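You operate a simulated robot arm through the tools that you are given. There is no shell and no other tool. Be economical: measure what you need, move in short steps, check, and stop when the job is done.

The job below is to be done with a simulated two-armed robot. You get a single attempt, and the scene is never put back.

TASK
Wipe up the spill on the top of the packing bench with the cream rag and put it back.

It is judged by the outcome, as a careful person would: the job done as asked, and still so three seconds after it is handed in. It fails if anything else is knocked over, pushed out of place, dropped, spilled or broken.

THE ROBOT
Two 7-joint arms with two-finger parallel grippers on one trunk, on a base that drives. Base frame: it is fixed to the floor where the robot stands at the start and does not move with it; the origin is under the middle of the robot, x ahead of it, y to its left, z up. Readings come in m, degrees, newtons and seconds.
The left shoulder is at the start at [0.05, 0.161, 1.123], the right one opposite. With the tool pointing down near the work surface each hand reaches from about 0.22 to 0.68 m from the robot's upright axis, wherever it stands, measured 20 degrees to its own side. Payload 3.43 kg a hand.
Tool frame (each hand has its own): the origin (TCP) lies between the finger pads and is the grasp point; the fingertips stand 0.03 m ahead of it; z points along the fingers, y is the line along which they close. The gripper opens to 0.094 m. The fingers are 0.028 m wide and 0.01 m thick; the gripper's body (0.05 by 0.096 m) begins 0.055 m behind the TCP.
Orientation is told as [roll, pitch, yaw] about the base's x, y, z axes, in that order, counted from this pose: with the fingers straight down and closing along the base's y, the tool's x points along the base's -x, its y along +y and its z along -z.

THE INTERFACE
- The arms move only by the tool drive_tool. It takes "left_rows", "right_rows" or both (then of equal length, played together; a hand with none holds still); each is a list of rows, each a list of 7 numbers: the closure, from 0 (fully open) to 1 (shut), then the shift along the tool's x, y, z in units of 40 mm (1.0 is 40 mm), then the turn, a rotation vector about the tool's x, y, z in units of 4 degrees (1.0 is 4 degrees). In form: [[claw, dx, dy, dz, rx, ry, rz], ...]. A call has 1 to 12 rows; each row shifts and turns the commanded pose from where the row before left it, along the tool's axes as they then stand. A call with a number of a shift or a turn outside -1 to 1 is refused whole. Rows are played at 5 a second. More than 0.05 m and 8.6 degrees between two rows, or a gripper value outside its range, and nothing of the call is played. A pose out of reach is approached as far as the arm can. The call stops where the force on the tool passes 40 N (or 10 N more than at its start, if that is more) or the arm is blocked; 0.2 s more then pass. Each finger travels about 0.045 m/s and halts on what it meets, pressing with about 32 N; the grip force reading is that of the motor and also rises with nothing between the fingers. The clock runs only during rows and for 0.2 s after the last one: add rows that do not move to give the fingers time. The reply holds the time, the measured pose of the TCP, the force on the tool along the base axes, the opening and the grip force, in the units named above and with some noise, with the torque about the TCP (base axes, N m) and any sound that the robot's microphone picked up.
- Cameras (640 x 400 px; columns grow to the right, rows downward): "scene" is now at [0.1157, -0.0273, 1.2374]; the picture's right is [-0.44, -0.90, 0.00], its down [-0.59, 0.29, -0.75] and it looks along [0.68, -0.33, -0.66] (base axes); focal length 296 px, centre (320, 200). "left" rides on the left gripper at [0.076, -0.014, -0.103] in its tool frame; the picture's right is [0.18, 0.98, 0.00], its down [-0.75, 0.14, -0.64] and it looks along [-0.63, 0.12, 0.77] (tool axes); focal length 243 px, centre (320, 200). "right" rides on the right gripper at [0.076, 0.014, -0.102] in its tool frame; the picture's right is [-0.18, 0.98, 0.00], its down [-0.75, -0.14, -0.64] and it looks along [-0.63, -0.12, 0.77] (tool axes); focal length 243 px, centre (320, 200). There is no depth. A picture from a camera that has moved, and an enlarged one, comes with that camera's place and axes in the base frame and with its lens. The place of the scene camera against the robot may be out by one fixed shift of up to 0.012 m in any direction.
- grab_frame(camera): a new picture of that camera. The clock stands still meanwhile.
- slide_trunk(by): slides the trunk up (or, below 0, down) by that many m; the arms and the scene camera ride with it, the base frame stays. It gives what a move gives, with no picture.
- drive_base(legs): drives the robot by 1 to 6 legs, each [ahead, left, turn to the left] in m, m and degrees, along the robot's own axes; the way and the turn of a leg run together, so that a leg with both is an arc; at most 1.5 m and 180 degrees a leg. The arms and the cameras ride along, it lands a little off, and it stops where it bumps. It gives what a move gives.
- head_to(pan, tilt): turns the head with the scene camera to pan (to the left, within 80 degrees either way) and tilt (down, from -29 to 69), counted from straight ahead of the robot. It gives what a move gives.
- zoom(camera, box): a new picture of the part [left, top, right, bottom] of that camera's present view, enlarged. The clock stands still meanwhile.
- hand_in(): hands the job in; it is judged then, once.

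Go step by step. Nothing tells you exact positions but the pictures and the camera data: compare them with the known pose of the tool, close in by small moves and look again before you grip or let go. The budget is 120 turns and 108 pictures, counting those below and the enlarged ones. Unless the task says otherwise, let go and move clear before handing in, and close with one line.

The tools are called as a command line: name --argument value ..., lists and objects as JSON in quotes. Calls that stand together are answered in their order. drive_tool: Moves the arms, as the interface text tells. Its arguments: {"type":"object","properties":{"left_rows":{"type":"array"},"right_rows":{"type":"array"}},"required":[]} The other tools are called the same way: slide_trunk (by) slides the trunk up or down; drive_base (legs) drives the base; head_to (pan, tilt) turns the head that bears the scene camera; grab_frame (camera) takes a picture; zoom (camera, box) takes an enlarged picture of a part of a camera's view; hand_in () hands the job in.

At the start:

```text
clock: 0.0
left_tool_pos: [0.4106, 0.0009, 1.048]
left_orientation: [0.0, 0.0, 0.0]
left_contact_force: [0.0, -0.4, -1.1]
left_moment: [-0.02, -0.04, 0.01]
left_opening: 0.094
left_grip_force: 0.1
right_tool_pos: [0.3351, -0.2897, 1.0343]
right_orientation: [0.0, 0.0, 0.0]
right_contact_force: [-0.4, 0.3, 0.6]
right_moment: [-0.02, -0.03, 0.0]
right_opening: 0.094
right_grip_force: 0.1
trunk travel left (down, up): [-0.15, 0.117]
robot x, y, heading: [0.0002, 0.0013, -0.2]
head pan, tilt: [-26.0, 41.2]
```

scene: 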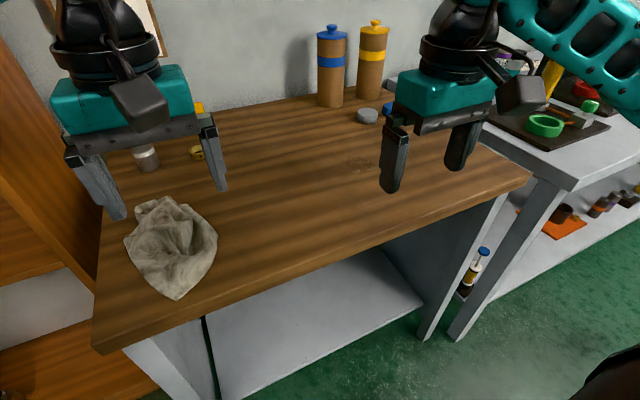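
right: 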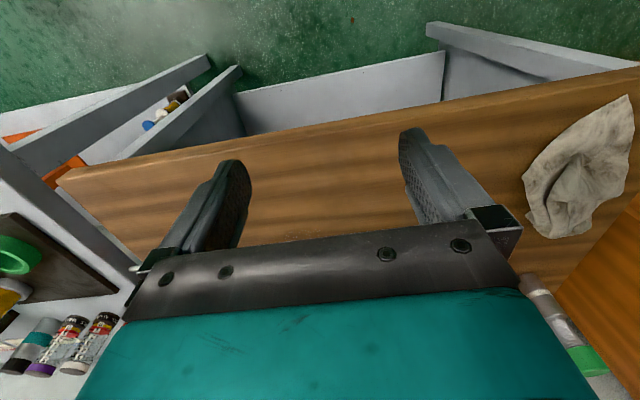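
left: 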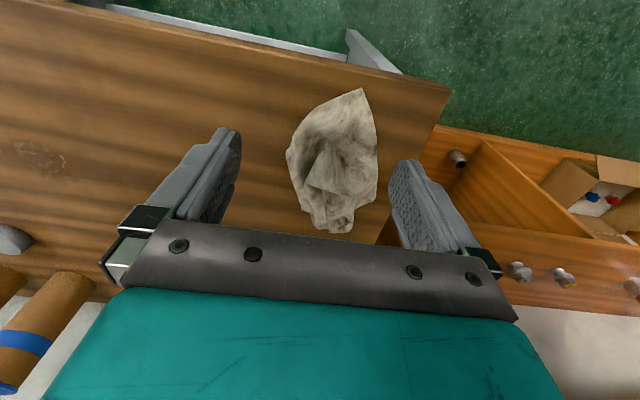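

I see the cream rag at the left of a wooden bench and a faint brownish mark near the middle, likely the spill. I'll enlarge both.

zoom --camera "scene" --box '[280, 80, 440, 200]'

zoom --camera "scene" --box '[80, 130, 260, 310]'

zoom --camera "left" --box '[0, 60, 240, 260]'

```text
3.33 times, centred on (360, 140) of scene
camera zoom: at [0.1157, -0.0273, 1.2374], right [-0.44, -0.9, 0.0], down [-0.59, 0.29, -0.75], along [0.68, -0.33, -0.66], focal length 987 px, centre (187, 400)
```

zoom: 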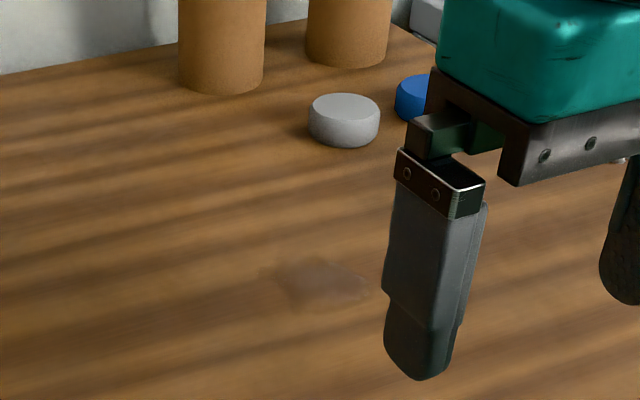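

```text
2.22 times, centred on (170, 220) of scene
camera zoom: at [0.1157, -0.0273, 1.2374], right [-0.44, -0.9, 0.0], down [-0.59, 0.29, -0.75], along [0.68, -0.33, -0.66], focal length 658 px, centre (653, 156)
```

zoom: 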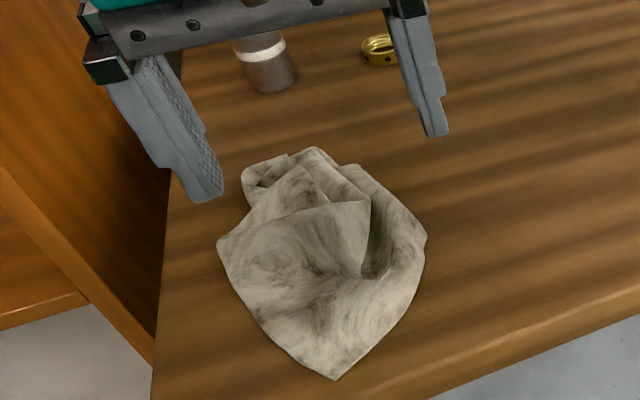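

```text
2.00 times, centred on (120, 160) of left
camera zoom: at [0.3329, -0.0142, 1.1489], right [-0.18, 0.98, 0.0], down [0.75, 0.14, 0.64], along [0.63, 0.12, -0.77], focal length 485 px, centre (720, 280)
```

zoom: 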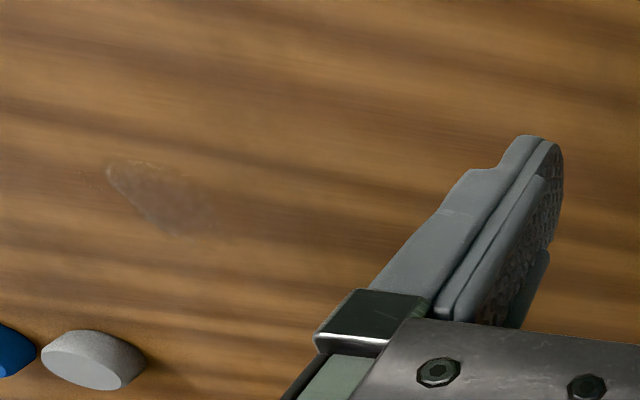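

The bench top is at about z=0.87, the rag centres on about (0.49, 0.035), and the spill is near (0.56, -0.34). I'll move the left hand above the rag and look closer.

drive_tool --left_rows '[[0, -1, 0.4, 0, 0, 0, 0], [0, -1, 0.4, 0, 0, 0, 0], [0, 0, 0, 0.8, 0, 0, 0], [0, 0, 0, 0, 0, 0, 0]]'

grab_frame --camera "left"

grab_frame --camera "scene"

```text
clock: 1.0
left_tool_pos: [0.4888, 0.0336, 1.017]
left_orientation: [0.0, -0.1, 0.0]
left_contact_force: [0.8, 0.1, 0.1]
left_moment: [0.01, 0.03, -0.02]
left_opening: 0.094
left_grip_force: 0.1
right_tool_pos: [0.3332, -0.2888, 1.0338]
right_orientation: [0.0, 0.0, 0.0]
right_contact_force: [0.1, 0.3, -0.6]
right_moment: [0.01, 0.02, -0.01]
right_opening: 0.0941
right_grip_force: 0.1
trunk travel left (down, up): [-0.15, 0.117]
robot x, y, heading: [-0.0006, -0.0007, 0.0]
head pan, tilt: [-26.0, 41.2]
```

```text
101 pictures are left
camera left: at [0.4129, 0.0184, 1.117], right [-0.18, 0.98, 0.0], down [0.75, 0.14, 0.64], along [0.63, 0.12, -0.77], focal length 243 px, centre (320, 200)
```

left: 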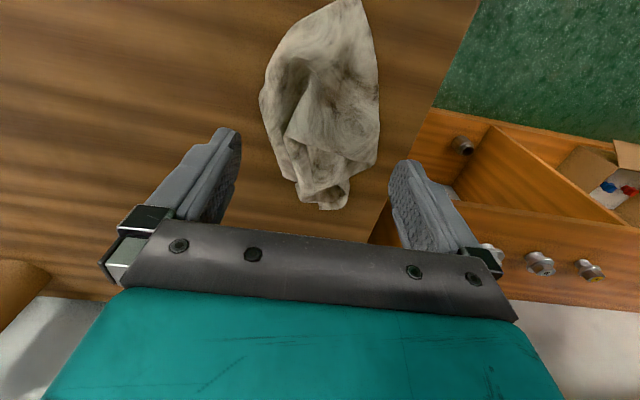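

```text
100 pictures are left
camera scene: at [0.1157, -0.0273, 1.2374], right [-0.44, -0.9, 0.0], down [-0.59, 0.29, -0.75], along [0.68, -0.33, -0.66], focal length 296 px, centre (320, 200)
```

scene: 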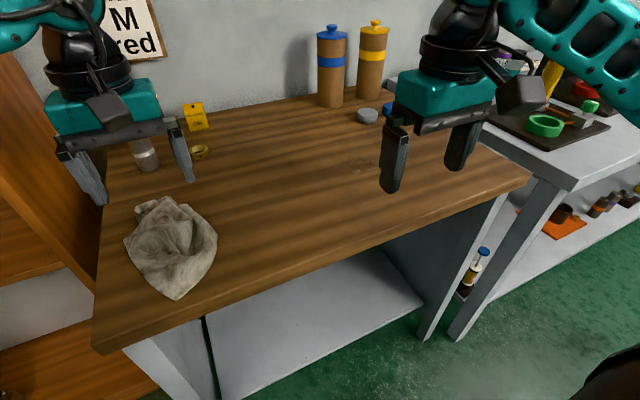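

The rag is below the hand but slightly nearer the robot, and there's a tall shelf on its left to keep clear of. I'll look at the wall sign and the left side before going down.

head_to --pan 5 --tilt 30

grab_frame --camera "scene"

```text
clock: 2.0
left_tool_pos: [0.4893, 0.0334, 1.0157]
left_orientation: [0.1, 0.0, 0.1]
left_contact_force: [0.7, -0.5, -0.6]
left_moment: [0.02, 0.0, 0.01]
left_opening: 0.094
left_grip_force: 0.0
right_tool_pos: [0.3339, -0.2894, 1.0348]
right_orientation: [0.0, 0.0, 0.0]
right_contact_force: [1.0, 0.4, 0.5]
right_moment: [0.02, 0.0, -0.02]
right_opening: 0.094
right_grip_force: 0.1
trunk travel left (down, up): [-0.15, 0.117]
robot x, y, heading: [0.0004, -0.0008, 0.0]
head pan, tilt: [5.0, 30.0]
```

```text
99 pictures are left
camera scene: at [0.1301, 0.0174, 1.2544], right [0.09, -1.0, 0.0], down [-0.5, -0.04, -0.87], along [0.86, 0.07, -0.5], focal length 296 px, centre (320, 200)
```

scene: 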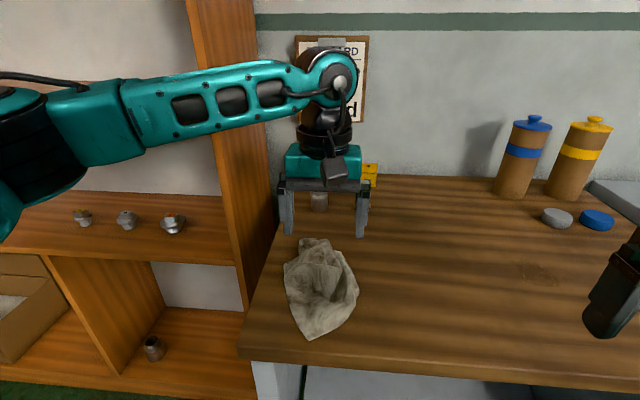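

The area is clear, with the shelf to the left of the bench. I'll take an enlarged view of the rag to pick the fold to pinch.

zoom --camera "left" --box '[220, 0, 420, 220]'

zoom --camera "scene" --box '[240, 200, 400, 350]'

```text
1.82 times, centred on (320, 110) of left
camera zoom: at [0.4129, 0.0184, 1.1173], right [-0.18, 0.98, 0.0], down [0.75, 0.14, 0.64], along [0.63, 0.12, -0.77], focal length 441 px, centre (320, 364)
```

zoom: 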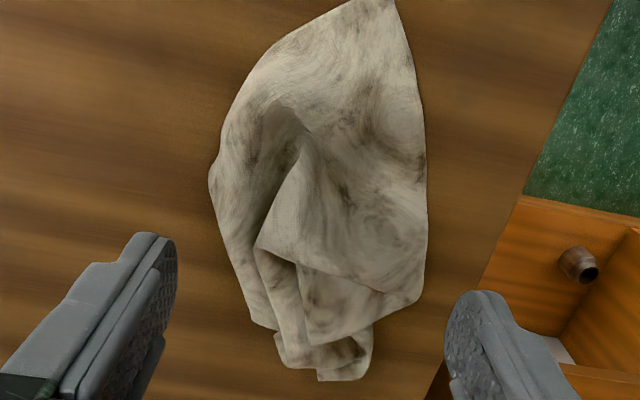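

```text
2.67 times, centred on (320, 275) of scene
camera zoom: at [0.1301, 0.0174, 1.2544], right [0.09, -1.0, 0.0], down [-0.5, -0.04, -0.87], along [0.86, 0.07, -0.5], focal length 790 px, centre (320, 0)
```

zoom: 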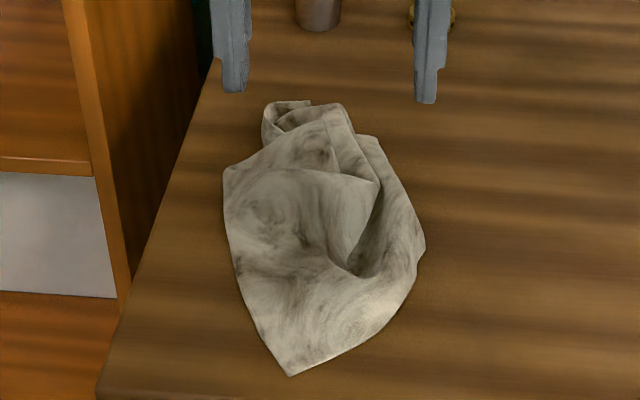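

The hand is centred over the folded middle of the rag. I'll go straight down toward the bench top.

drive_tool --left_rows '[[0, 0, 0.1, 0.8, 0, 0, 0], [0, 0, 0.05, 0.8, 0, 0, 0], [0, 0, 0, 0.6, 0, 0, 0], [0, 0, 0, 0.3, 0, 0, 0], [0, 0, 0, 0, 0, 0, 0]]'

grab_frame --camera "left"

zoom --camera "scene" --box '[240, 200, 400, 350]'

```text
clock: 3.2
left_tool_pos: [0.4894, 0.0389, 0.9159]
left_orientation: [0.0, -0.1, 0.1]
left_contact_force: [0.0, -0.9, 0.1]
left_moment: [-0.02, -0.01, -0.02]
left_opening: 0.0939
left_grip_force: 0.1
right_tool_pos: [0.3356, -0.2894, 1.034]
right_orientation: [0.1, 0.1, 0.0]
right_contact_force: [-0.7, -0.2, 0.0]
right_moment: [0.02, -0.01, 0.01]
right_opening: 0.0938
right_grip_force: 0.0
trunk travel left (down, up): [-0.15, 0.117]
robot x, y, heading: [-0.0005, 0.001, -0.0]
head pan, tilt: [5.0, 30.0]
```

```text
96 pictures are left
camera left: at [0.4127, 0.0243, 1.0168], right [-0.18, 0.98, 0.0], down [0.75, 0.14, 0.64], along [0.63, 0.12, -0.77], focal length 243 px, centre (320, 200)
```

left: 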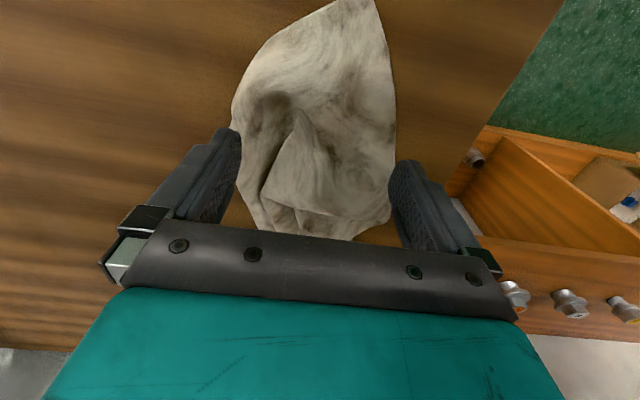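

```text
2.67 times, centred on (320, 275) of scene
camera zoom: at [0.1301, 0.0175, 1.2545], right [0.09, -1.0, 0.0], down [-0.5, -0.04, -0.87], along [0.86, 0.08, -0.5], focal length 790 px, centre (320, 0)
```

zoom: 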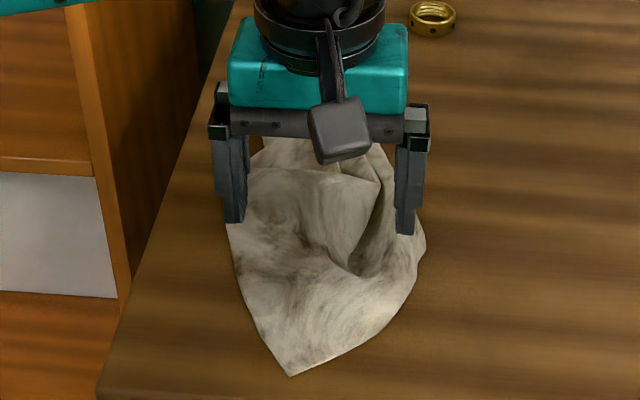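

The fingers straddle the rag just above the bench. I'll lower the last centimetre in small steps and then close.

drive_tool --left_rows '[[0, 0, 0, 0.1, 0, 0, 0], [0, 0, 0, 0.1, 0, 0, 0], [0, 0, 0, 0.05, 0, 0, 0], [0, 0, 0, 0, 0, 0, 0]]'

```text
clock: 4.2
left_tool_pos: [0.4909, 0.0374, 0.9067]
left_orientation: [0.0, -0.2, 0.0]
left_contact_force: [-0.3, 0.7, 0.5]
left_moment: [-0.02, -0.02, 0.0]
left_opening: 0.0939
left_grip_force: 0.0
right_tool_pos: [0.3346, -0.2904, 1.0347]
right_orientation: [0.0, 0.0, 0.0]
right_contact_force: [0.1, 0.1, -0.4]
right_moment: [0.01, -0.01, 0.02]
right_opening: 0.094
right_grip_force: 0.1
trunk travel left (down, up): [-0.15, 0.117]
robot x, y, heading: [0.0034, -0.002, -0.0]
head pan, tilt: [5.0, 30.0]
```

Still no contact, so I'll close the fingers here.

drive_tool --left_rows '[[0.3, 0, 0, 0, 0, 0, 0], [0.6, 0, 0, 0, 0, 0, 0], [1, 0, 0, 0, 0, 0, 0], [1, 0, 0, 0, 0, 0, 0], [1, 0, 0, 0, 0, 0, 0], [1, 0, 0, 0, 0, 0, 0], [1, 0, 0, 0, 0, 0, 0], [1, 0, 0, 0, 0, 0, 0]]'

grab_frame --camera "left"

grab_frame --camera "scene"

```text
clock: 6.0
left_tool_pos: [0.4892, 0.0393, 0.9062]
left_orientation: [-0.1, -0.1, 0.0]
left_contact_force: [-0.1, 0.2, -0.3]
left_moment: [0.02, -0.01, 0.03]
left_opening: 0.0012
left_grip_force: 31.7
right_tool_pos: [0.3332, -0.2888, 1.0342]
right_orientation: [0.0, 0.0, 0.0]
right_contact_force: [-0.4, -0.2, 0.5]
right_moment: [0.01, -0.02, 0.0]
right_opening: 0.0942
right_grip_force: 0.2
trunk travel left (down, up): [-0.15, 0.117]
robot x, y, heading: [-0.0011, -0.0008, -0.3]
head pan, tilt: [5.0, 30.0]
```

```text
94 pictures are left
camera left: at [0.4133, 0.0237, 1.0072], right [-0.18, 0.98, 0.0], down [0.75, 0.14, 0.64], along [0.63, 0.12, -0.77], focal length 243 px, centre (320, 200)
```

left: 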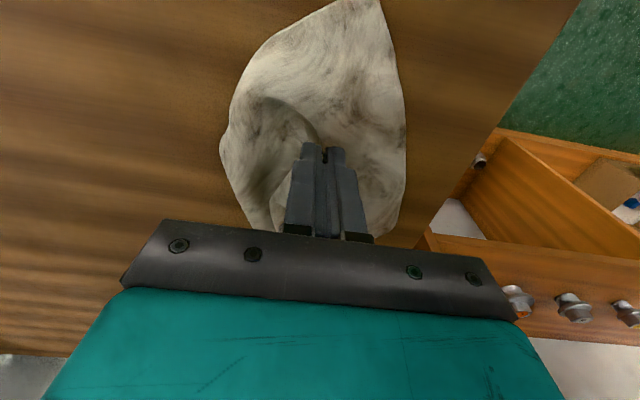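

```text
93 pictures are left
camera scene: at [0.1301, 0.0175, 1.2545], right [0.09, -1.0, 0.0], down [-0.5, -0.04, -0.87], along [0.86, 0.08, -0.5], focal length 296 px, centre (320, 200)
```

scene: 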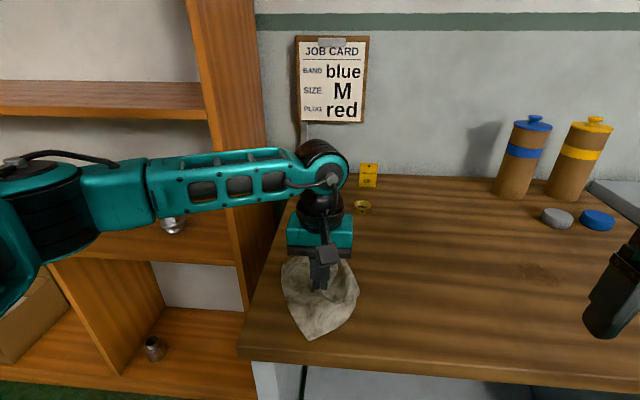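

The fingers closed almost shut. A small lift will show whether the cloth came with them.

drive_tool --left_rows '[[1, 0, 0, -0.5, 0, 0, 0], [1, 0, 0, -0.7, 0, 0, 0], [1, 0, 0, 0, 0, 0, 0]]'

grab_frame --camera "scene"

grab_frame --camera "left"

```text
clock: 6.8
left_tool_pos: [0.4911, 0.0391, 0.9528]
left_orientation: [0.0, -0.1, 0.0]
left_contact_force: [1.0, -0.2, 0.4]
left_moment: [0.02, 0.02, -0.01]
left_opening: 0.0014
left_grip_force: 32.1
right_tool_pos: [0.3342, -0.289, 1.0339]
right_orientation: [0.0, 0.0, 0.1]
right_contact_force: [-0.2, -1.0, 0.4]
right_moment: [-0.01, 0.0, 0.03]
right_opening: 0.0939
right_grip_force: 0.1
trunk travel left (down, up): [-0.15, 0.117]
robot x, y, heading: [0.0014, 0.0037, -0.2]
head pan, tilt: [5.0, 30.0]
```

```text
92 pictures are left
camera scene: at [0.1301, 0.0175, 1.2545], right [0.09, -1.0, 0.0], down [-0.5, -0.04, -0.87], along [0.86, 0.08, -0.5], focal length 296 px, centre (320, 200)
```

scene: 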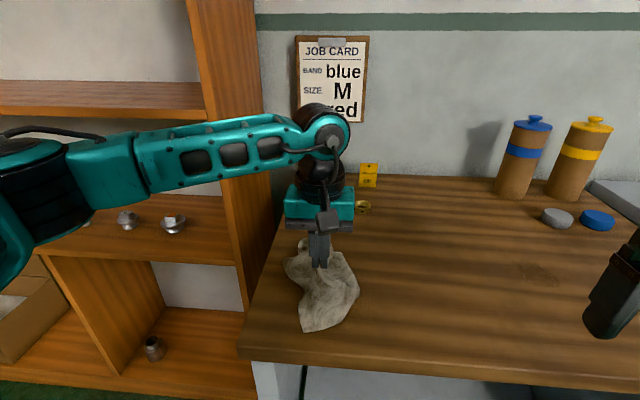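

```text
91 pictures are left
camera left: at [0.4133, 0.0243, 1.0546], right [-0.18, 0.98, 0.0], down [0.75, 0.14, 0.64], along [0.63, 0.12, -0.77], focal length 243 px, centre (320, 200)
```

left: 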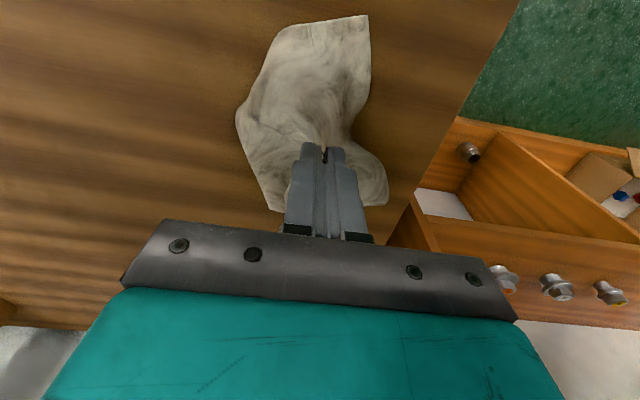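

The cloth is gripped. I'll lift it higher and look to the right before sliding the base sideways toward the spill.

drive_tool --left_rows '[[1, 0, 0, -0.8, 0, 0, 0], [1, 0, 0, -0.8, 0, 0, 0], [1, 0, 0, -0.8, 0, 0, 0], [1, 0, 0, 0, 0, 0, 0]]'

head_to --pan -65 --tilt 35

grab_frame --camera "scene"

grab_frame --camera "left"

```text
clock: 7.8
left_tool_pos: [0.4903, 0.0381, 1.0507]
left_orientation: [0.0, -0.1, 0.1]
left_contact_force: [-0.3, 0.1, -0.6]
left_moment: [0.02, -0.01, -0.01]
left_opening: 0.0016
left_grip_force: 31.8
right_tool_pos: [0.3347, -0.2888, 1.0333]
right_orientation: [0.0, 0.0, 0.1]
right_contact_force: [0.2, -0.4, -0.3]
right_moment: [-0.01, -0.04, 0.01]
right_opening: 0.0941
right_grip_force: 0.2
trunk travel left (down, up): [-0.15, 0.117]
robot x, y, heading: [0.0001, -0.0009, 0.1]
head pan, tilt: [5.0, 30.0]
```

```text
clock: 9.2
left_tool_pos: [0.4894, 0.0391, 1.0498]
left_orientation: [0.1, -0.1, 0.0]
left_contact_force: [-0.2, 0.4, -0.2]
left_moment: [0.0, -0.01, -0.02]
left_opening: 0.0013
left_grip_force: 32.3
right_tool_pos: [0.3348, -0.2879, 1.0346]
right_orientation: [0.0, -0.1, 0.1]
right_contact_force: [0.1, 0.2, -0.8]
right_moment: [-0.02, -0.02, 0.01]
right_opening: 0.0941
right_grip_force: 0.1
trunk travel left (down, up): [-0.15, 0.117]
robot x, y, heading: [-0.0017, 0.0007, -0.1]
head pan, tilt: [-65.0, 35.0]
```

```text
90 pictures are left
camera scene: at [0.0773, -0.0702, 1.2467], right [-0.91, -0.42, 0.0], down [-0.24, 0.52, -0.82], along [0.35, -0.74, -0.57], focal length 296 px, centre (320, 200)
```

scene: 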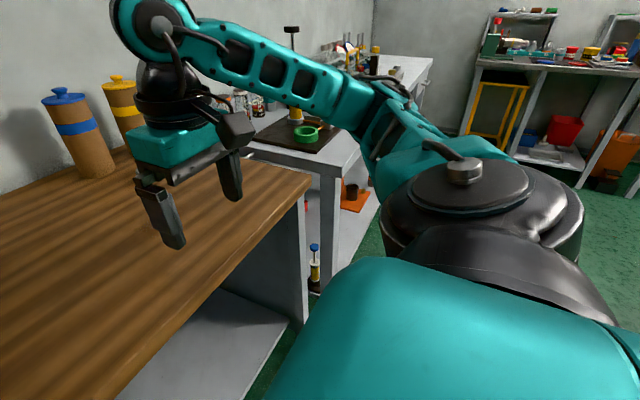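

```text
89 pictures are left
camera left: at [0.4126, 0.0234, 1.1513], right [-0.18, 0.98, 0.0], down [0.75, 0.14, 0.64], along [0.63, 0.12, -0.77], focal length 243 px, centre (320, 200)
```

left: 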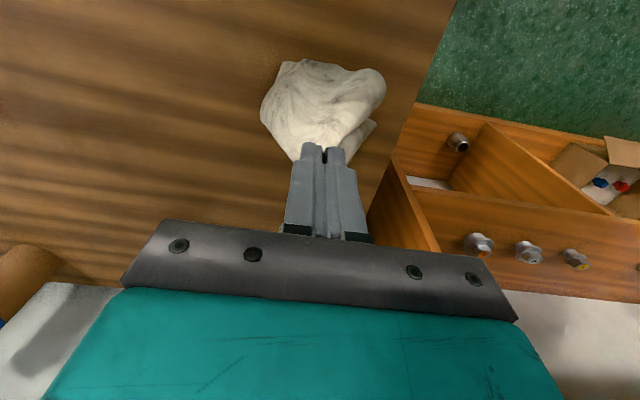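

The way to the right is free. I'll raise the empty right hand a little and slide the base 0.27 m to the right.

drive_tool --right_rows '[[0, 0.5, 0, -0.8, 0, 0, 0], [0, 0.5, 0, -0.8, 0, 0, 0], [0, 0, 0, 0, 0, 0, 0]]'

drive_base --legs '[[0, -0.27, 0]]'

head_to --pan -8 --tilt 42

grab_frame --camera "scene"

grab_frame --camera "left"

```text
clock: 10.0
left_tool_pos: [0.4892, 0.0384, 1.0499]
left_orientation: [-0.1, -0.1, 0.1]
left_contact_force: [-0.1, -0.2, 0.1]
left_moment: [-0.03, 0.02, -0.01]
left_opening: 0.0018
left_grip_force: 32.4
right_tool_pos: [0.2945, -0.2883, 1.0976]
right_orientation: [0.1, 0.2, 0.0]
right_contact_force: [0.3, 0.7, -0.7]
right_moment: [0.0, 0.03, -0.03]
right_opening: 0.094
right_grip_force: 0.1
trunk travel left (down, up): [-0.15, 0.117]
robot x, y, heading: [0.0022, 0.0002, 0.1]
head pan, tilt: [-65.0, 35.0]
```

```text
clock: 12.9
left_tool_pos: [0.489, -0.2277, 1.0498]
left_orientation: [0.1, -0.1, 0.0]
left_contact_force: [0.1, -0.1, -0.4]
left_moment: [0.0, 0.03, 0.0]
left_opening: 0.0017
left_grip_force: 31.7
right_tool_pos: [0.2943, -0.5547, 1.0982]
right_orientation: [0.0, 0.0, 0.0]
right_contact_force: [-0.2, -0.5, -0.7]
right_moment: [0.02, 0.02, 0.01]
right_opening: 0.0936
right_grip_force: 0.2
trunk travel left (down, up): [-0.15, 0.117]
robot x, y, heading: [-0.0012, -0.2641, 0.0]
head pan, tilt: [-65.0, 35.0]
```

```text
clock: 14.2
left_tool_pos: [0.4903, -0.2271, 1.0504]
left_orientation: [0.0, -0.2, 0.1]
left_contact_force: [-0.5, -0.2, -0.1]
left_moment: [0.03, -0.01, 0.0]
left_opening: 0.0013
left_grip_force: 32.4
right_tool_pos: [0.2951, -0.555, 1.0986]
right_orientation: [0.0, 0.0, -0.1]
right_contact_force: [0.1, -0.3, 0.3]
right_moment: [-0.03, 0.03, -0.02]
right_opening: 0.0939
right_grip_force: 0.0
trunk travel left (down, up): [-0.15, 0.117]
robot x, y, heading: [0.0021, -0.2675, -0.2]
head pan, tilt: [-8.0, 42.0]
```

```text
88 pictures are left
camera scene: at [0.1229, -0.2687, 1.2362], right [-0.14, -0.99, 0.0], down [-0.66, 0.09, -0.74], along [0.74, -0.1, -0.67], focal length 296 px, centre (320, 200)
```

scene: 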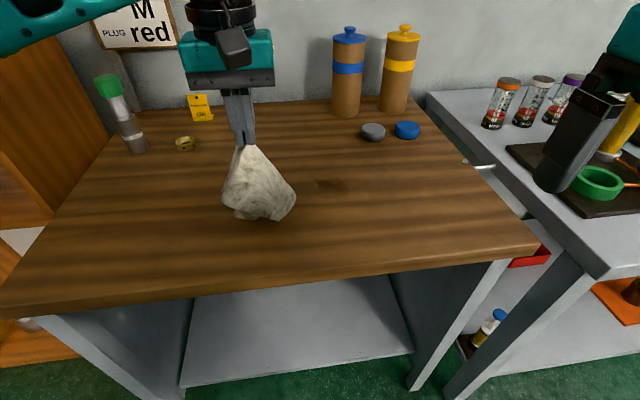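

```text
87 pictures are left
camera left: at [0.4127, -0.2429, 1.1513], right [-0.19, 0.98, 0.0], down [0.75, 0.14, 0.64], along [0.63, 0.12, -0.77], focal length 243 px, centre (320, 200)
```

left: 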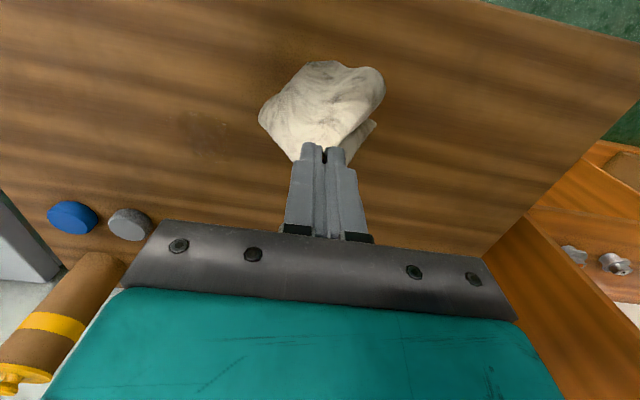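

The spill is now clear in view, ahead and slightly right of the rag. I'll measure its extent.

zoom --camera "scene" --box '[270, 140, 390, 230]'

zoom --camera "left" --box '[120, 60, 280, 180]'

```text
4.44 times, centred on (330, 185) of scene
camera zoom: at [0.1229, -0.2687, 1.2362], right [-0.14, -0.99, 0.0], down [-0.66, 0.09, -0.74], along [0.74, -0.1, -0.67], focal length 1316 px, centre (276, 267)
```

zoom: 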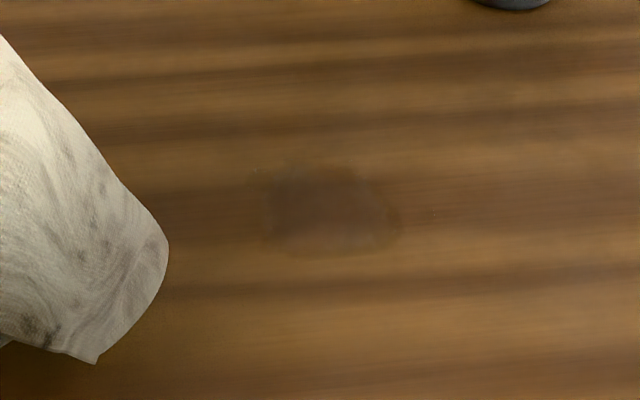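

```text
3.33 times, centred on (200, 120) of left
camera zoom: at [0.4127, -0.2429, 1.1513], right [-0.19, 0.98, 0.0], down [0.75, 0.14, 0.64], along [0.63, 0.12, -0.77], focal length 809 px, centre (720, 467)
```

zoom: 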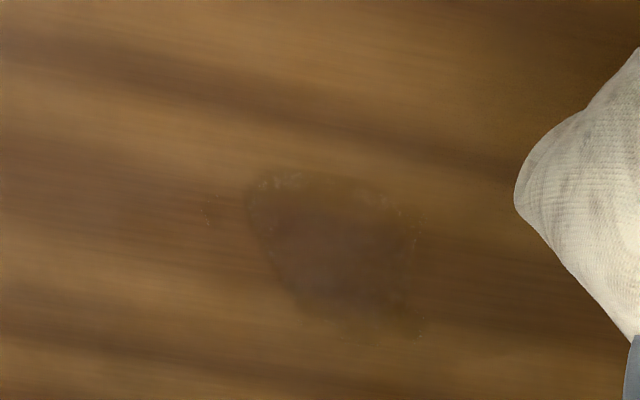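

The spill is a patch about 6 × 7 cm, centred near (0.573, -0.357). I'll carry the rag over it and lower it to just above the bench.

drive_tool --left_rows '[[1, -0.5, -0.8, 0, 0, 0, 0], [1, -0.5, -0.8, 0, 0, 0, 0], [1, -0.55, -0.8, 0, 0, 0, 0], [1, -0.55, -0.85, 0, 0, 0, 0], [1, 0, 0, 0.8, 0, 0, 0], [1, 0, 0, 0.8, 0, 0, 0], [1, 0, 0, 0.8, 0, 0, 0], [1, 0, 0, 0.6, 0, 0, 0], [1, 0, 0, 0.3, 0, 0, 0], [1, 0, 0, 0.2, 0, 0, 0], [1, 0, 0, 0, 0, 0, 0]]'

grab_frame --camera "scene"

grab_frame --camera "left"

```text
clock: 16.6
left_tool_pos: [0.5583, -0.3374, 0.9085]
left_orientation: [-0.1, -0.1, 0.1]
left_contact_force: [0.9, 0.1, -0.7]
left_moment: [0.02, 0.01, 0.03]
left_opening: 0.0015
left_grip_force: 32.0
left hand out of reach, approached as far as the arm can: row 4
right_tool_pos: [0.2951, -0.5559, 1.0983]
right_orientation: [0.1, 0.0, 0.0]
right_contact_force: [0.2, 0.4, 0.3]
right_moment: [0.02, -0.02, 0.04]
right_opening: 0.0941
right_grip_force: 0.1
trunk travel left (down, up): [-0.15, 0.117]
robot x, y, heading: [0.0001, -0.2682, 0.2]
head pan, tilt: [-8.0, 42.0]
```

```text
84 pictures are left
camera scene: at [0.1229, -0.2686, 1.2362], right [-0.14, -0.99, 0.0], down [-0.66, 0.09, -0.74], along [0.74, -0.1, -0.67], focal length 296 px, centre (320, 200)
```

scene: 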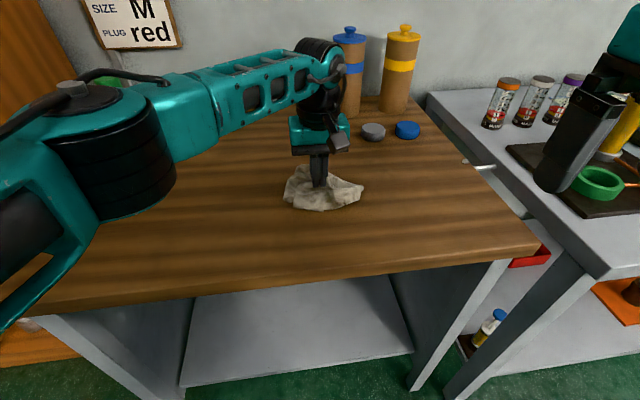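

```text
83 pictures are left
camera left: at [0.4813, -0.3517, 1.0095], right [-0.19, 0.98, 0.0], down [0.75, 0.14, 0.64], along [0.63, 0.12, -0.77], focal length 243 px, centre (320, 200)
```

left: 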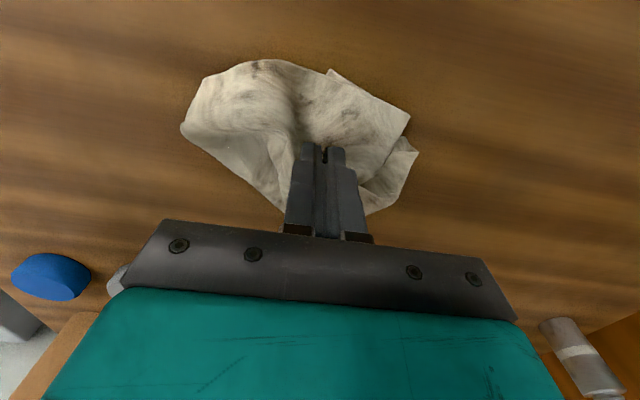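

The rag is on the bench but the arm hit its reach limit short of the spill's far right. I'll slide the base 0.1 m further right, which drags the rag across the spill.

drive_base --legs '[[0, -0.1, 0]]'

grab_frame --camera "left"

grab_frame --camera "scene"

```text
clock: 18.1
left_tool_pos: [0.5575, -0.4356, 0.9092]
left_orientation: [0.0, -0.2, 0.1]
left_contact_force: [-0.2, -0.4, -0.5]
left_moment: [0.05, 0.01, 0.01]
left_opening: 0.0014
left_grip_force: 32.5
right_tool_pos: [0.2948, -0.6549, 1.0983]
right_orientation: [0.1, 0.0, 0.0]
right_contact_force: [0.0, 0.2, -0.2]
right_moment: [-0.01, -0.01, 0.03]
right_opening: 0.0939
right_grip_force: 0.1
trunk travel left (down, up): [-0.15, 0.117]
robot x, y, heading: [0.0013, -0.3636, -0.1]
head pan, tilt: [-8.0, 42.0]
```

```text
82 pictures are left
camera left: at [0.4813, -0.4518, 1.0098], right [-0.19, 0.98, 0.0], down [0.75, 0.14, 0.64], along [0.63, 0.12, -0.77], focal length 243 px, centre (320, 200)
```

left: 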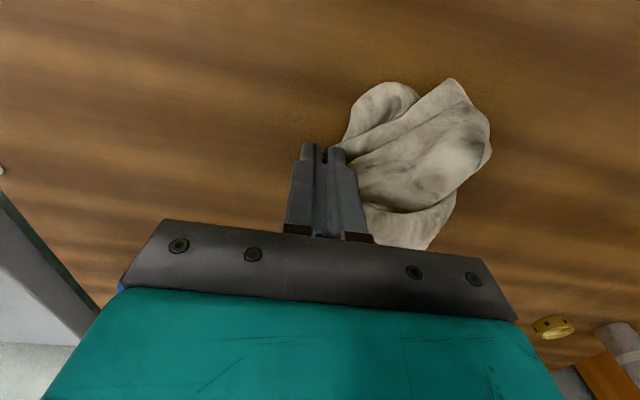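

```text
81 pictures are left
camera scene: at [0.123, -0.3686, 1.2362], right [-0.14, -0.99, 0.0], down [-0.66, 0.09, -0.74], along [0.74, -0.1, -0.67], focal length 296 px, centre (320, 200)
```

scene: 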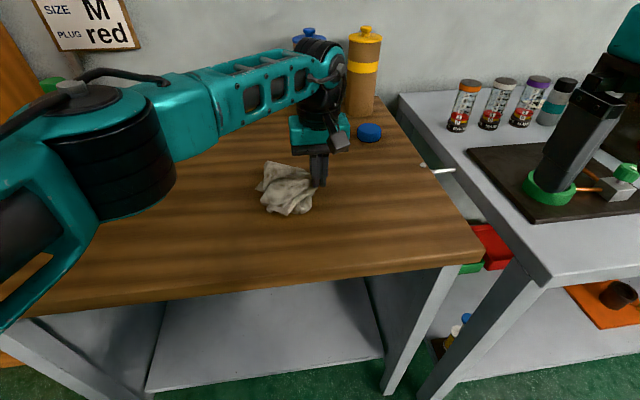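

The rag trails the hand across the spill. I'll press it lightly and scrub in overlapping strokes over the patch.

drive_tool --left_rows '[[1, 0, 0, 0.12, 0, 0, 0], [1, -0.5, 0.4, 0, 0, 0, 0], [1, -0.4, 0.4, 0, 0, 0, 0], [1, 0, 0.8, 0, 0, 0, 0], [1, 0, 0.8, 0, 0, 0, 0], [1, 0, 0.8, 0, 0, 0, 0], [1, 0.5, 0, 0, 0, 0, 0], [1, 0, -0.8, 0, 0, 0, 0], [1, 0, -0.8, 0, 0, 0, 0], [1, 0, -0.8, 0, 0, 0, 0], [1, 0, -0.6, 0, 0, 0, 0], [1, 0.4, 0, 0, 0, 0, 0]]'

```text
clock: 20.7
left_tool_pos: [0.5527, -0.4271, 0.9055]
left_orientation: [0.1, -0.1, 0.2]
left_contact_force: [0.6, -0.6, -0.1]
left_moment: [0.01, -0.01, 0.03]
left_opening: 0.0016
left_grip_force: 31.6
left hand out of reach, approached as far as the arm can: row 3
right_tool_pos: [0.2954, -0.6534, 1.0982]
right_orientation: [0.0, 0.1, 0.0]
right_contact_force: [-0.5, -0.3, 0.4]
right_moment: [0.01, 0.0, 0.01]
right_opening: 0.094
right_grip_force: 0.0
trunk travel left (down, up): [-0.15, 0.117]
robot x, y, heading: [0.0045, -0.3686, -0.1]
head pan, tilt: [-8.0, 42.0]
```

No pressure shows yet, so I'll lower a few more millimetres and scrub again.

drive_tool --left_rows '[[1, 0, 0, 0.08, 0, 0, 0], [1, 0, 0, 0.04, 0, 0, 0], [1, 0, 0.8, 0, 0, 0, 0], [1, 0, 0.8, 0, 0, 0, 0], [1, 0, 0.8, 0, 0, 0, 0], [1, 0, 0.6, 0, 0, 0, 0], [1, -0.5, 0, 0, 0, 0, 0], [1, 0, -0.8, 0, 0, 0, 0], [1, 0, -0.8, 0, 0, 0, 0], [1, 0, 0, 0, 0, 0, 0]]'

grab_frame --camera "left"

grab_frame --camera "scene"

```text
clock: 22.9
left_tool_pos: [0.572, -0.3711, 0.899]
left_orientation: [0.0, -0.1, 0.0]
left_contact_force: [0.1, 0.2, 1.4]
left_moment: [0.01, -0.02, 0.01]
left_opening: 0.0014
left_grip_force: 32.4
right_tool_pos: [0.2951, -0.6548, 1.099]
right_orientation: [0.0, 0.0, 0.0]
right_contact_force: [0.1, 0.3, 0.0]
right_moment: [0.0, 0.02, 0.02]
right_opening: 0.094
right_grip_force: 0.0
trunk travel left (down, up): [-0.15, 0.117]
robot x, y, heading: [0.002, -0.3664, 0.1]
head pan, tilt: [-8.0, 42.0]
```

```text
80 pictures are left
camera left: at [0.4957, -0.3862, 1.0013], right [-0.19, 0.98, 0.0], down [0.75, 0.14, 0.64], along [0.63, 0.12, -0.77], focal length 243 px, centre (320, 200)
```

left: 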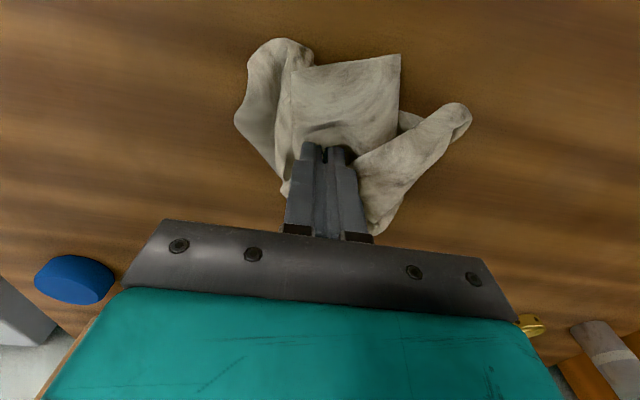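

```text
79 pictures are left
camera scene: at [0.123, -0.3681, 1.2362], right [-0.14, -0.99, 0.0], down [-0.66, 0.09, -0.74], along [0.74, -0.1, -0.67], focal length 296 px, centre (320, 200)
```

scene: 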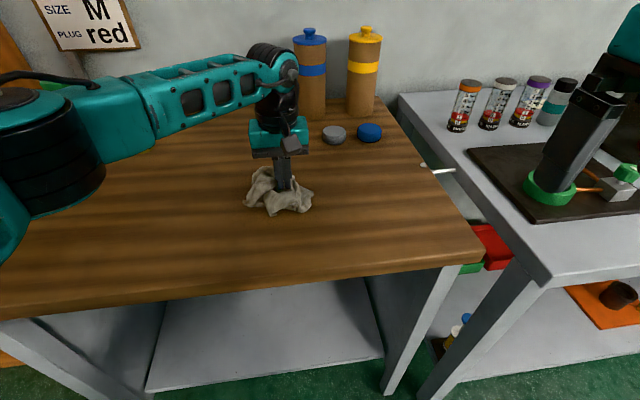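

Contact is now light. I'll do fore-and-aft strokes at several y positions at this height.

drive_tool --left_rows '[[1, -0.9, -0.3, 0.04, 0, 0, 0], [1, 0.9, -0.3, 0, 0, 0, 0], [1, 0.7, -0.2, 0, 0, 0, 0], [1, -0.8, 0.4, 0, 0, 0, 0], [1, -0.8, 0.3, 0, 0, 0, 0], [1, 0.8, 0.2, 0, 0, 0, 0], [1, 0.8, 0.2, 0, 0, 0, 0], [1, -0.8, 0.2, 0, 0, 0, 0], [1, -0.8, 0.2, 0, 0, 0, 0], [1, 0.8, 0.2, 0, 0, 0, 0], [1, 0.6, 0.2, 0, 0, 0, 0], [1, 0, 0, 0, 0, 0, 0]]'

grab_frame --camera "left"

```text
clock: 25.5
left_tool_pos: [0.5429, -0.3219, 0.8987]
left_orientation: [0.0, 0.0, 0.1]
left_contact_force: [0.6, 0.3, 0.3]
left_moment: [-0.02, -0.03, -0.04]
left_opening: 0.0015
left_grip_force: 31.4
left hand out of reach, approached as far as the arm can: row 1
right_tool_pos: [0.2945, -0.6544, 1.0995]
right_orientation: [-0.1, 0.0, 0.0]
right_contact_force: [-0.1, -0.7, -0.9]
right_moment: [0.01, -0.01, 0.0]
right_opening: 0.0941
right_grip_force: 0.0
trunk travel left (down, up): [-0.15, 0.117]
robot x, y, heading: [0.0018, -0.3657, 0.0]
head pan, tilt: [-8.0, 42.0]
```

```text
78 pictures are left
camera left: at [0.4653, -0.3382, 1.0002], right [-0.19, 0.98, 0.0], down [0.75, 0.14, 0.64], along [0.63, 0.12, -0.77], focal length 243 px, centre (320, 200)
```

left: 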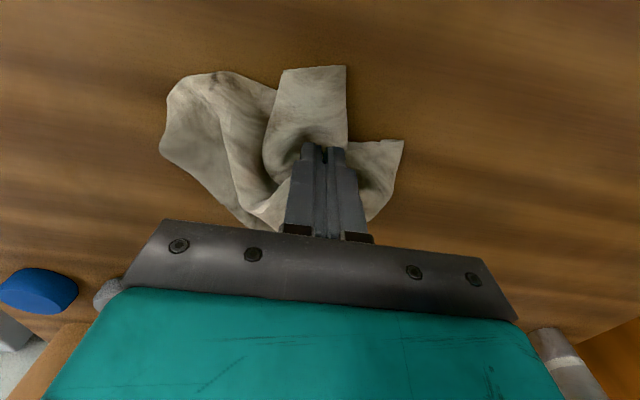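

I'll lift the rag and move it aside to check the spot.

drive_tool --left_rows '[[1, 0, 0, -0.8, 0, 0, 0], [1, 0, 0, -0.8, 0, 0, 0], [1, 0, 0, -0.8, 0, 0, 0], [1, 0, 0, -0.8, 0, 0, 0], [1, 0, 0.9, 0, 0, 0, 0], [1, 0, 0.9, 0, 0, 0, 0], [1, 0, 0.9, 0, 0, 0, 0], [1, 0, 0, 0, 0, 0, 0]]'

grab_frame --camera "scene"

grab_frame --camera "left"

```text
clock: 27.3
left_tool_pos: [0.5424, -0.2138, 1.0263]
left_orientation: [-0.1, -0.2, 0.0]
left_contact_force: [-0.7, -0.4, -0.1]
left_moment: [0.02, 0.01, 0.01]
left_opening: 0.0015
left_grip_force: 32.2
right_tool_pos: [0.2944, -0.6552, 1.0993]
right_orientation: [0.0, 0.0, 0.0]
right_contact_force: [1.2, -1.0, 0.3]
right_moment: [-0.03, -0.03, 0.04]
right_opening: 0.0942
right_grip_force: 0.2
trunk travel left (down, up): [-0.15, 0.117]
robot x, y, heading: [-0.0016, -0.3664, -0.2]
head pan, tilt: [-8.0, 42.0]
```

```text
77 pictures are left
camera scene: at [0.123, -0.3685, 1.2362], right [-0.14, -0.99, 0.0], down [-0.66, 0.09, -0.74], along [0.74, -0.1, -0.67], focal length 296 px, centre (320, 200)
```

scene: 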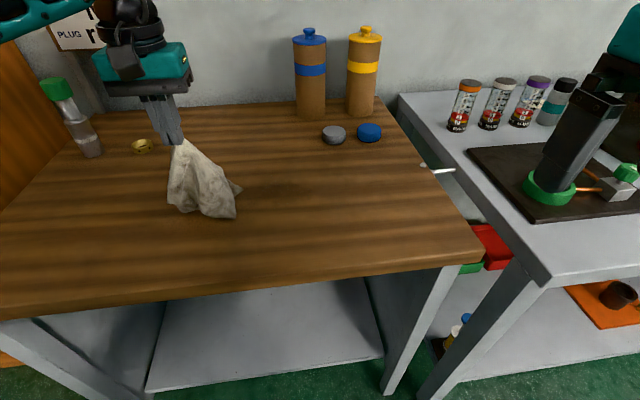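

```text
76 pictures are left
camera left: at [0.4659, -0.2291, 1.1284], right [-0.18, 0.98, 0.0], down [0.75, 0.14, 0.64], along [0.63, 0.12, -0.77], focal length 243 px, centre (320, 200)
```

left: 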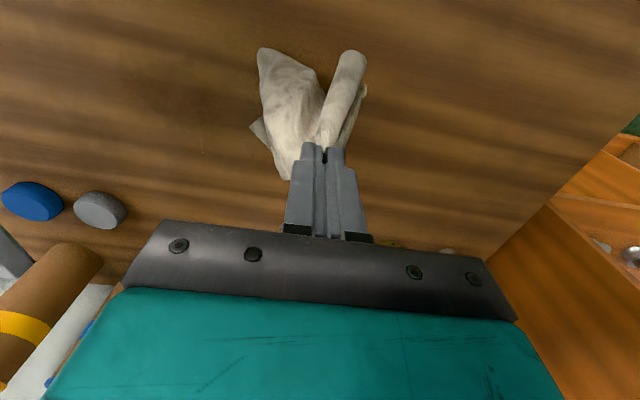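

zoom --camera "left" --box '[80, 40, 260, 180]'

zoom --camera "scene" --box '[220, 130, 360, 240]'

```text
2.86 times, centred on (170, 110) of left
camera zoom: at [0.4659, -0.2291, 1.1284], right [-0.18, 0.98, 0.0], down [0.75, 0.14, 0.64], along [0.63, 0.12, -0.77], focal length 693 px, centre (749, 457)
```

zoom: 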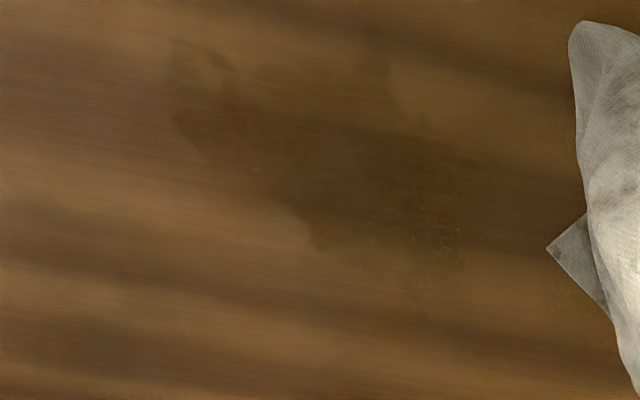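

```text
3.64 times, centred on (290, 185) of scene
camera zoom: at [0.123, -0.3685, 1.2362], right [-0.14, -0.99, 0.0], down [-0.66, 0.09, -0.74], along [0.74, -0.1, -0.67], focal length 1077 px, centre (429, 254)
```

zoom: 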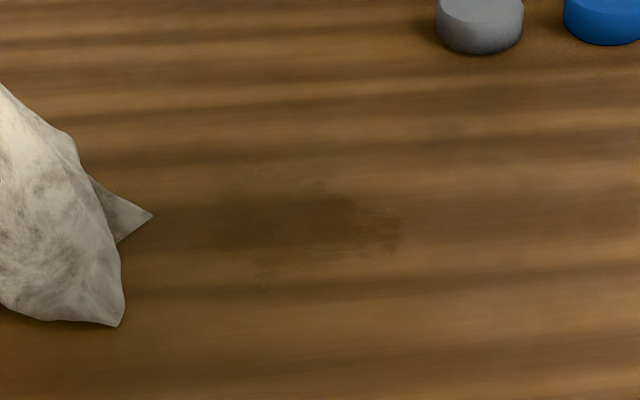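

The spill is thinned but smeared, with residue over about x 0.52–0.605, y -0.41 to -0.31. To get better reach I'll slide 0.12 m further right and wipe the whole area again.

drive_base --legs '[[0, -0.12, 0]]'

drive_tool --left_rows '[[1, -0.8, 0, 0, 0, 0, 0], [1, -0.6, 0, 0, 0, 0, 0], [1, 0, 0, 0, 0, 0, 0]]'

grab_frame --camera "scene"

grab_frame --camera "left"

```text
clock: 29.0
left_tool_pos: [0.5432, -0.3344, 1.0283]
left_orientation: [0.0, -0.1, 0.0]
left_contact_force: [0.4, 0.3, -1.2]
left_moment: [0.04, -0.03, -0.04]
left_opening: 0.0016
left_grip_force: 31.9
right_tool_pos: [0.2944, -0.7741, 1.098]
right_orientation: [0.0, 0.0, -0.1]
right_contact_force: [0.8, -0.8, 1.2]
right_moment: [-0.01, -0.02, -0.01]
right_opening: 0.0943
right_grip_force: 0.0
trunk travel left (down, up): [-0.15, 0.117]
robot x, y, heading: [0.0029, -0.4827, 0.0]
head pan, tilt: [-8.0, 42.0]
```

```text
clock: 29.8
left_tool_pos: [0.5989, -0.3331, 1.0268]
left_orientation: [0.0, -0.1, 0.0]
left_contact_force: [0.1, 0.3, 0.4]
left_moment: [0.01, 0.01, -0.03]
left_opening: 0.0015
left_grip_force: 31.8
right_tool_pos: [0.2947, -0.7745, 1.1]
right_orientation: [0.0, 0.0, 0.1]
right_contact_force: [-0.3, -0.3, 0.3]
right_moment: [-0.02, 0.04, 0.01]
right_opening: 0.094
right_grip_force: 0.0
trunk travel left (down, up): [-0.15, 0.117]
robot x, y, heading: [0.0, -0.48, -0.1]
head pan, tilt: [-8.0, 42.0]
```

```text
73 pictures are left
camera scene: at [0.123, -0.4878, 1.2362], right [-0.14, -0.99, 0.0], down [-0.66, 0.09, -0.74], along [0.74, -0.1, -0.67], focal length 296 px, centre (320, 200)
```

scene: 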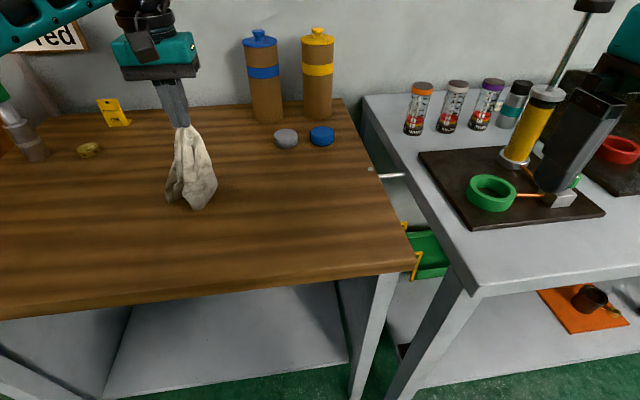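

```text
72 pictures are left
camera left: at [0.5216, -0.3492, 1.1283], right [-0.18, 0.98, 0.0], down [0.75, 0.14, 0.64], along [0.63, 0.12, -0.77], focal length 243 px, centre (320, 200)
```

left: 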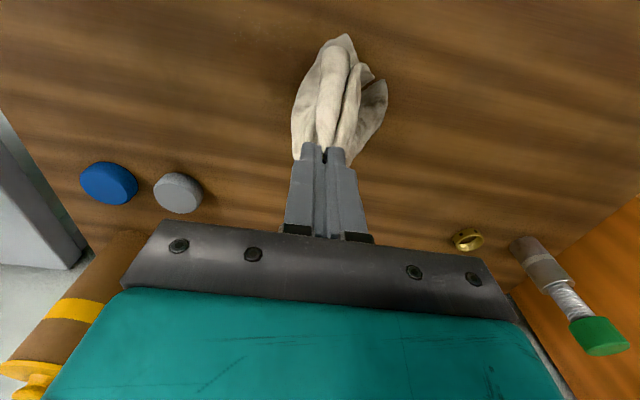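

I'll lower onto the far edge of the smear and scrub with long strokes toward the near side.

drive_tool --left_rows '[[1, -0.2, -0.6, 0.9, 0, 0, 0], [1, 0, 0, 0.9, 0, 0, 0], [1, 0, 0, 0.8, 0, 0, 0], [1, 0, 0, 0.4, 0, 0, 0], [1, 0, 0, 0.2, 0, 0, 0], [1, 0, -0.7, 0.03, 0, 0, 0], [1, 0, -0.7, 0, 0, 0, 0], [1, 0, 0.9, 0, 0, 0, 0], [1, 0, 0.9, 0, 0, 0, 0], [1, 0, 0.9, 0, 0, 0, 0], [1, 0, 0.6, 0, 0, 0, 0], [1, 0, 0, 0, 0, 0, 0]]'

grab_frame --camera "left"

```text
clock: 32.4
left_tool_pos: [0.6064, -0.2816, 0.8987]
left_orientation: [0.0, -0.1, -0.1]
left_contact_force: [-0.7, -0.2, 0.6]
left_moment: [0.0, 0.01, -0.02]
left_opening: 0.0015
left_grip_force: 32.4
right_tool_pos: [0.2947, -0.7738, 1.0981]
right_orientation: [0.0, 0.0, 0.0]
right_contact_force: [0.7, -0.4, 0.8]
right_moment: [0.0, 0.0, 0.0]
right_opening: 0.0941
right_grip_force: 0.1
trunk travel left (down, up): [-0.15, 0.117]
robot x, y, heading: [0.0016, -0.4864, -0.1]
head pan, tilt: [-8.0, 42.0]
```

```text
71 pictures are left
camera left: at [0.53, -0.2968, 0.9988], right [-0.18, 0.98, 0.0], down [0.75, 0.14, 0.64], along [0.63, 0.12, -0.77], focal length 243 px, centre (320, 200)
```

left: 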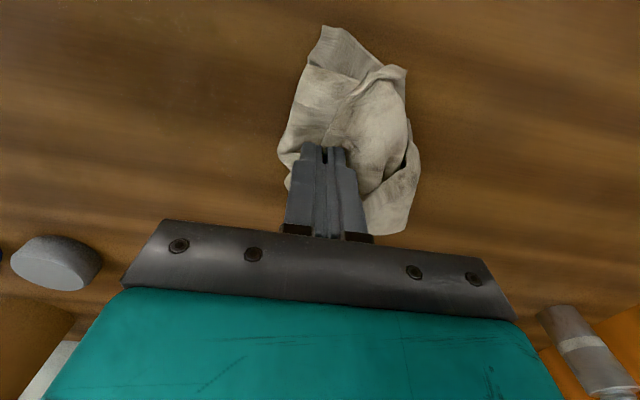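

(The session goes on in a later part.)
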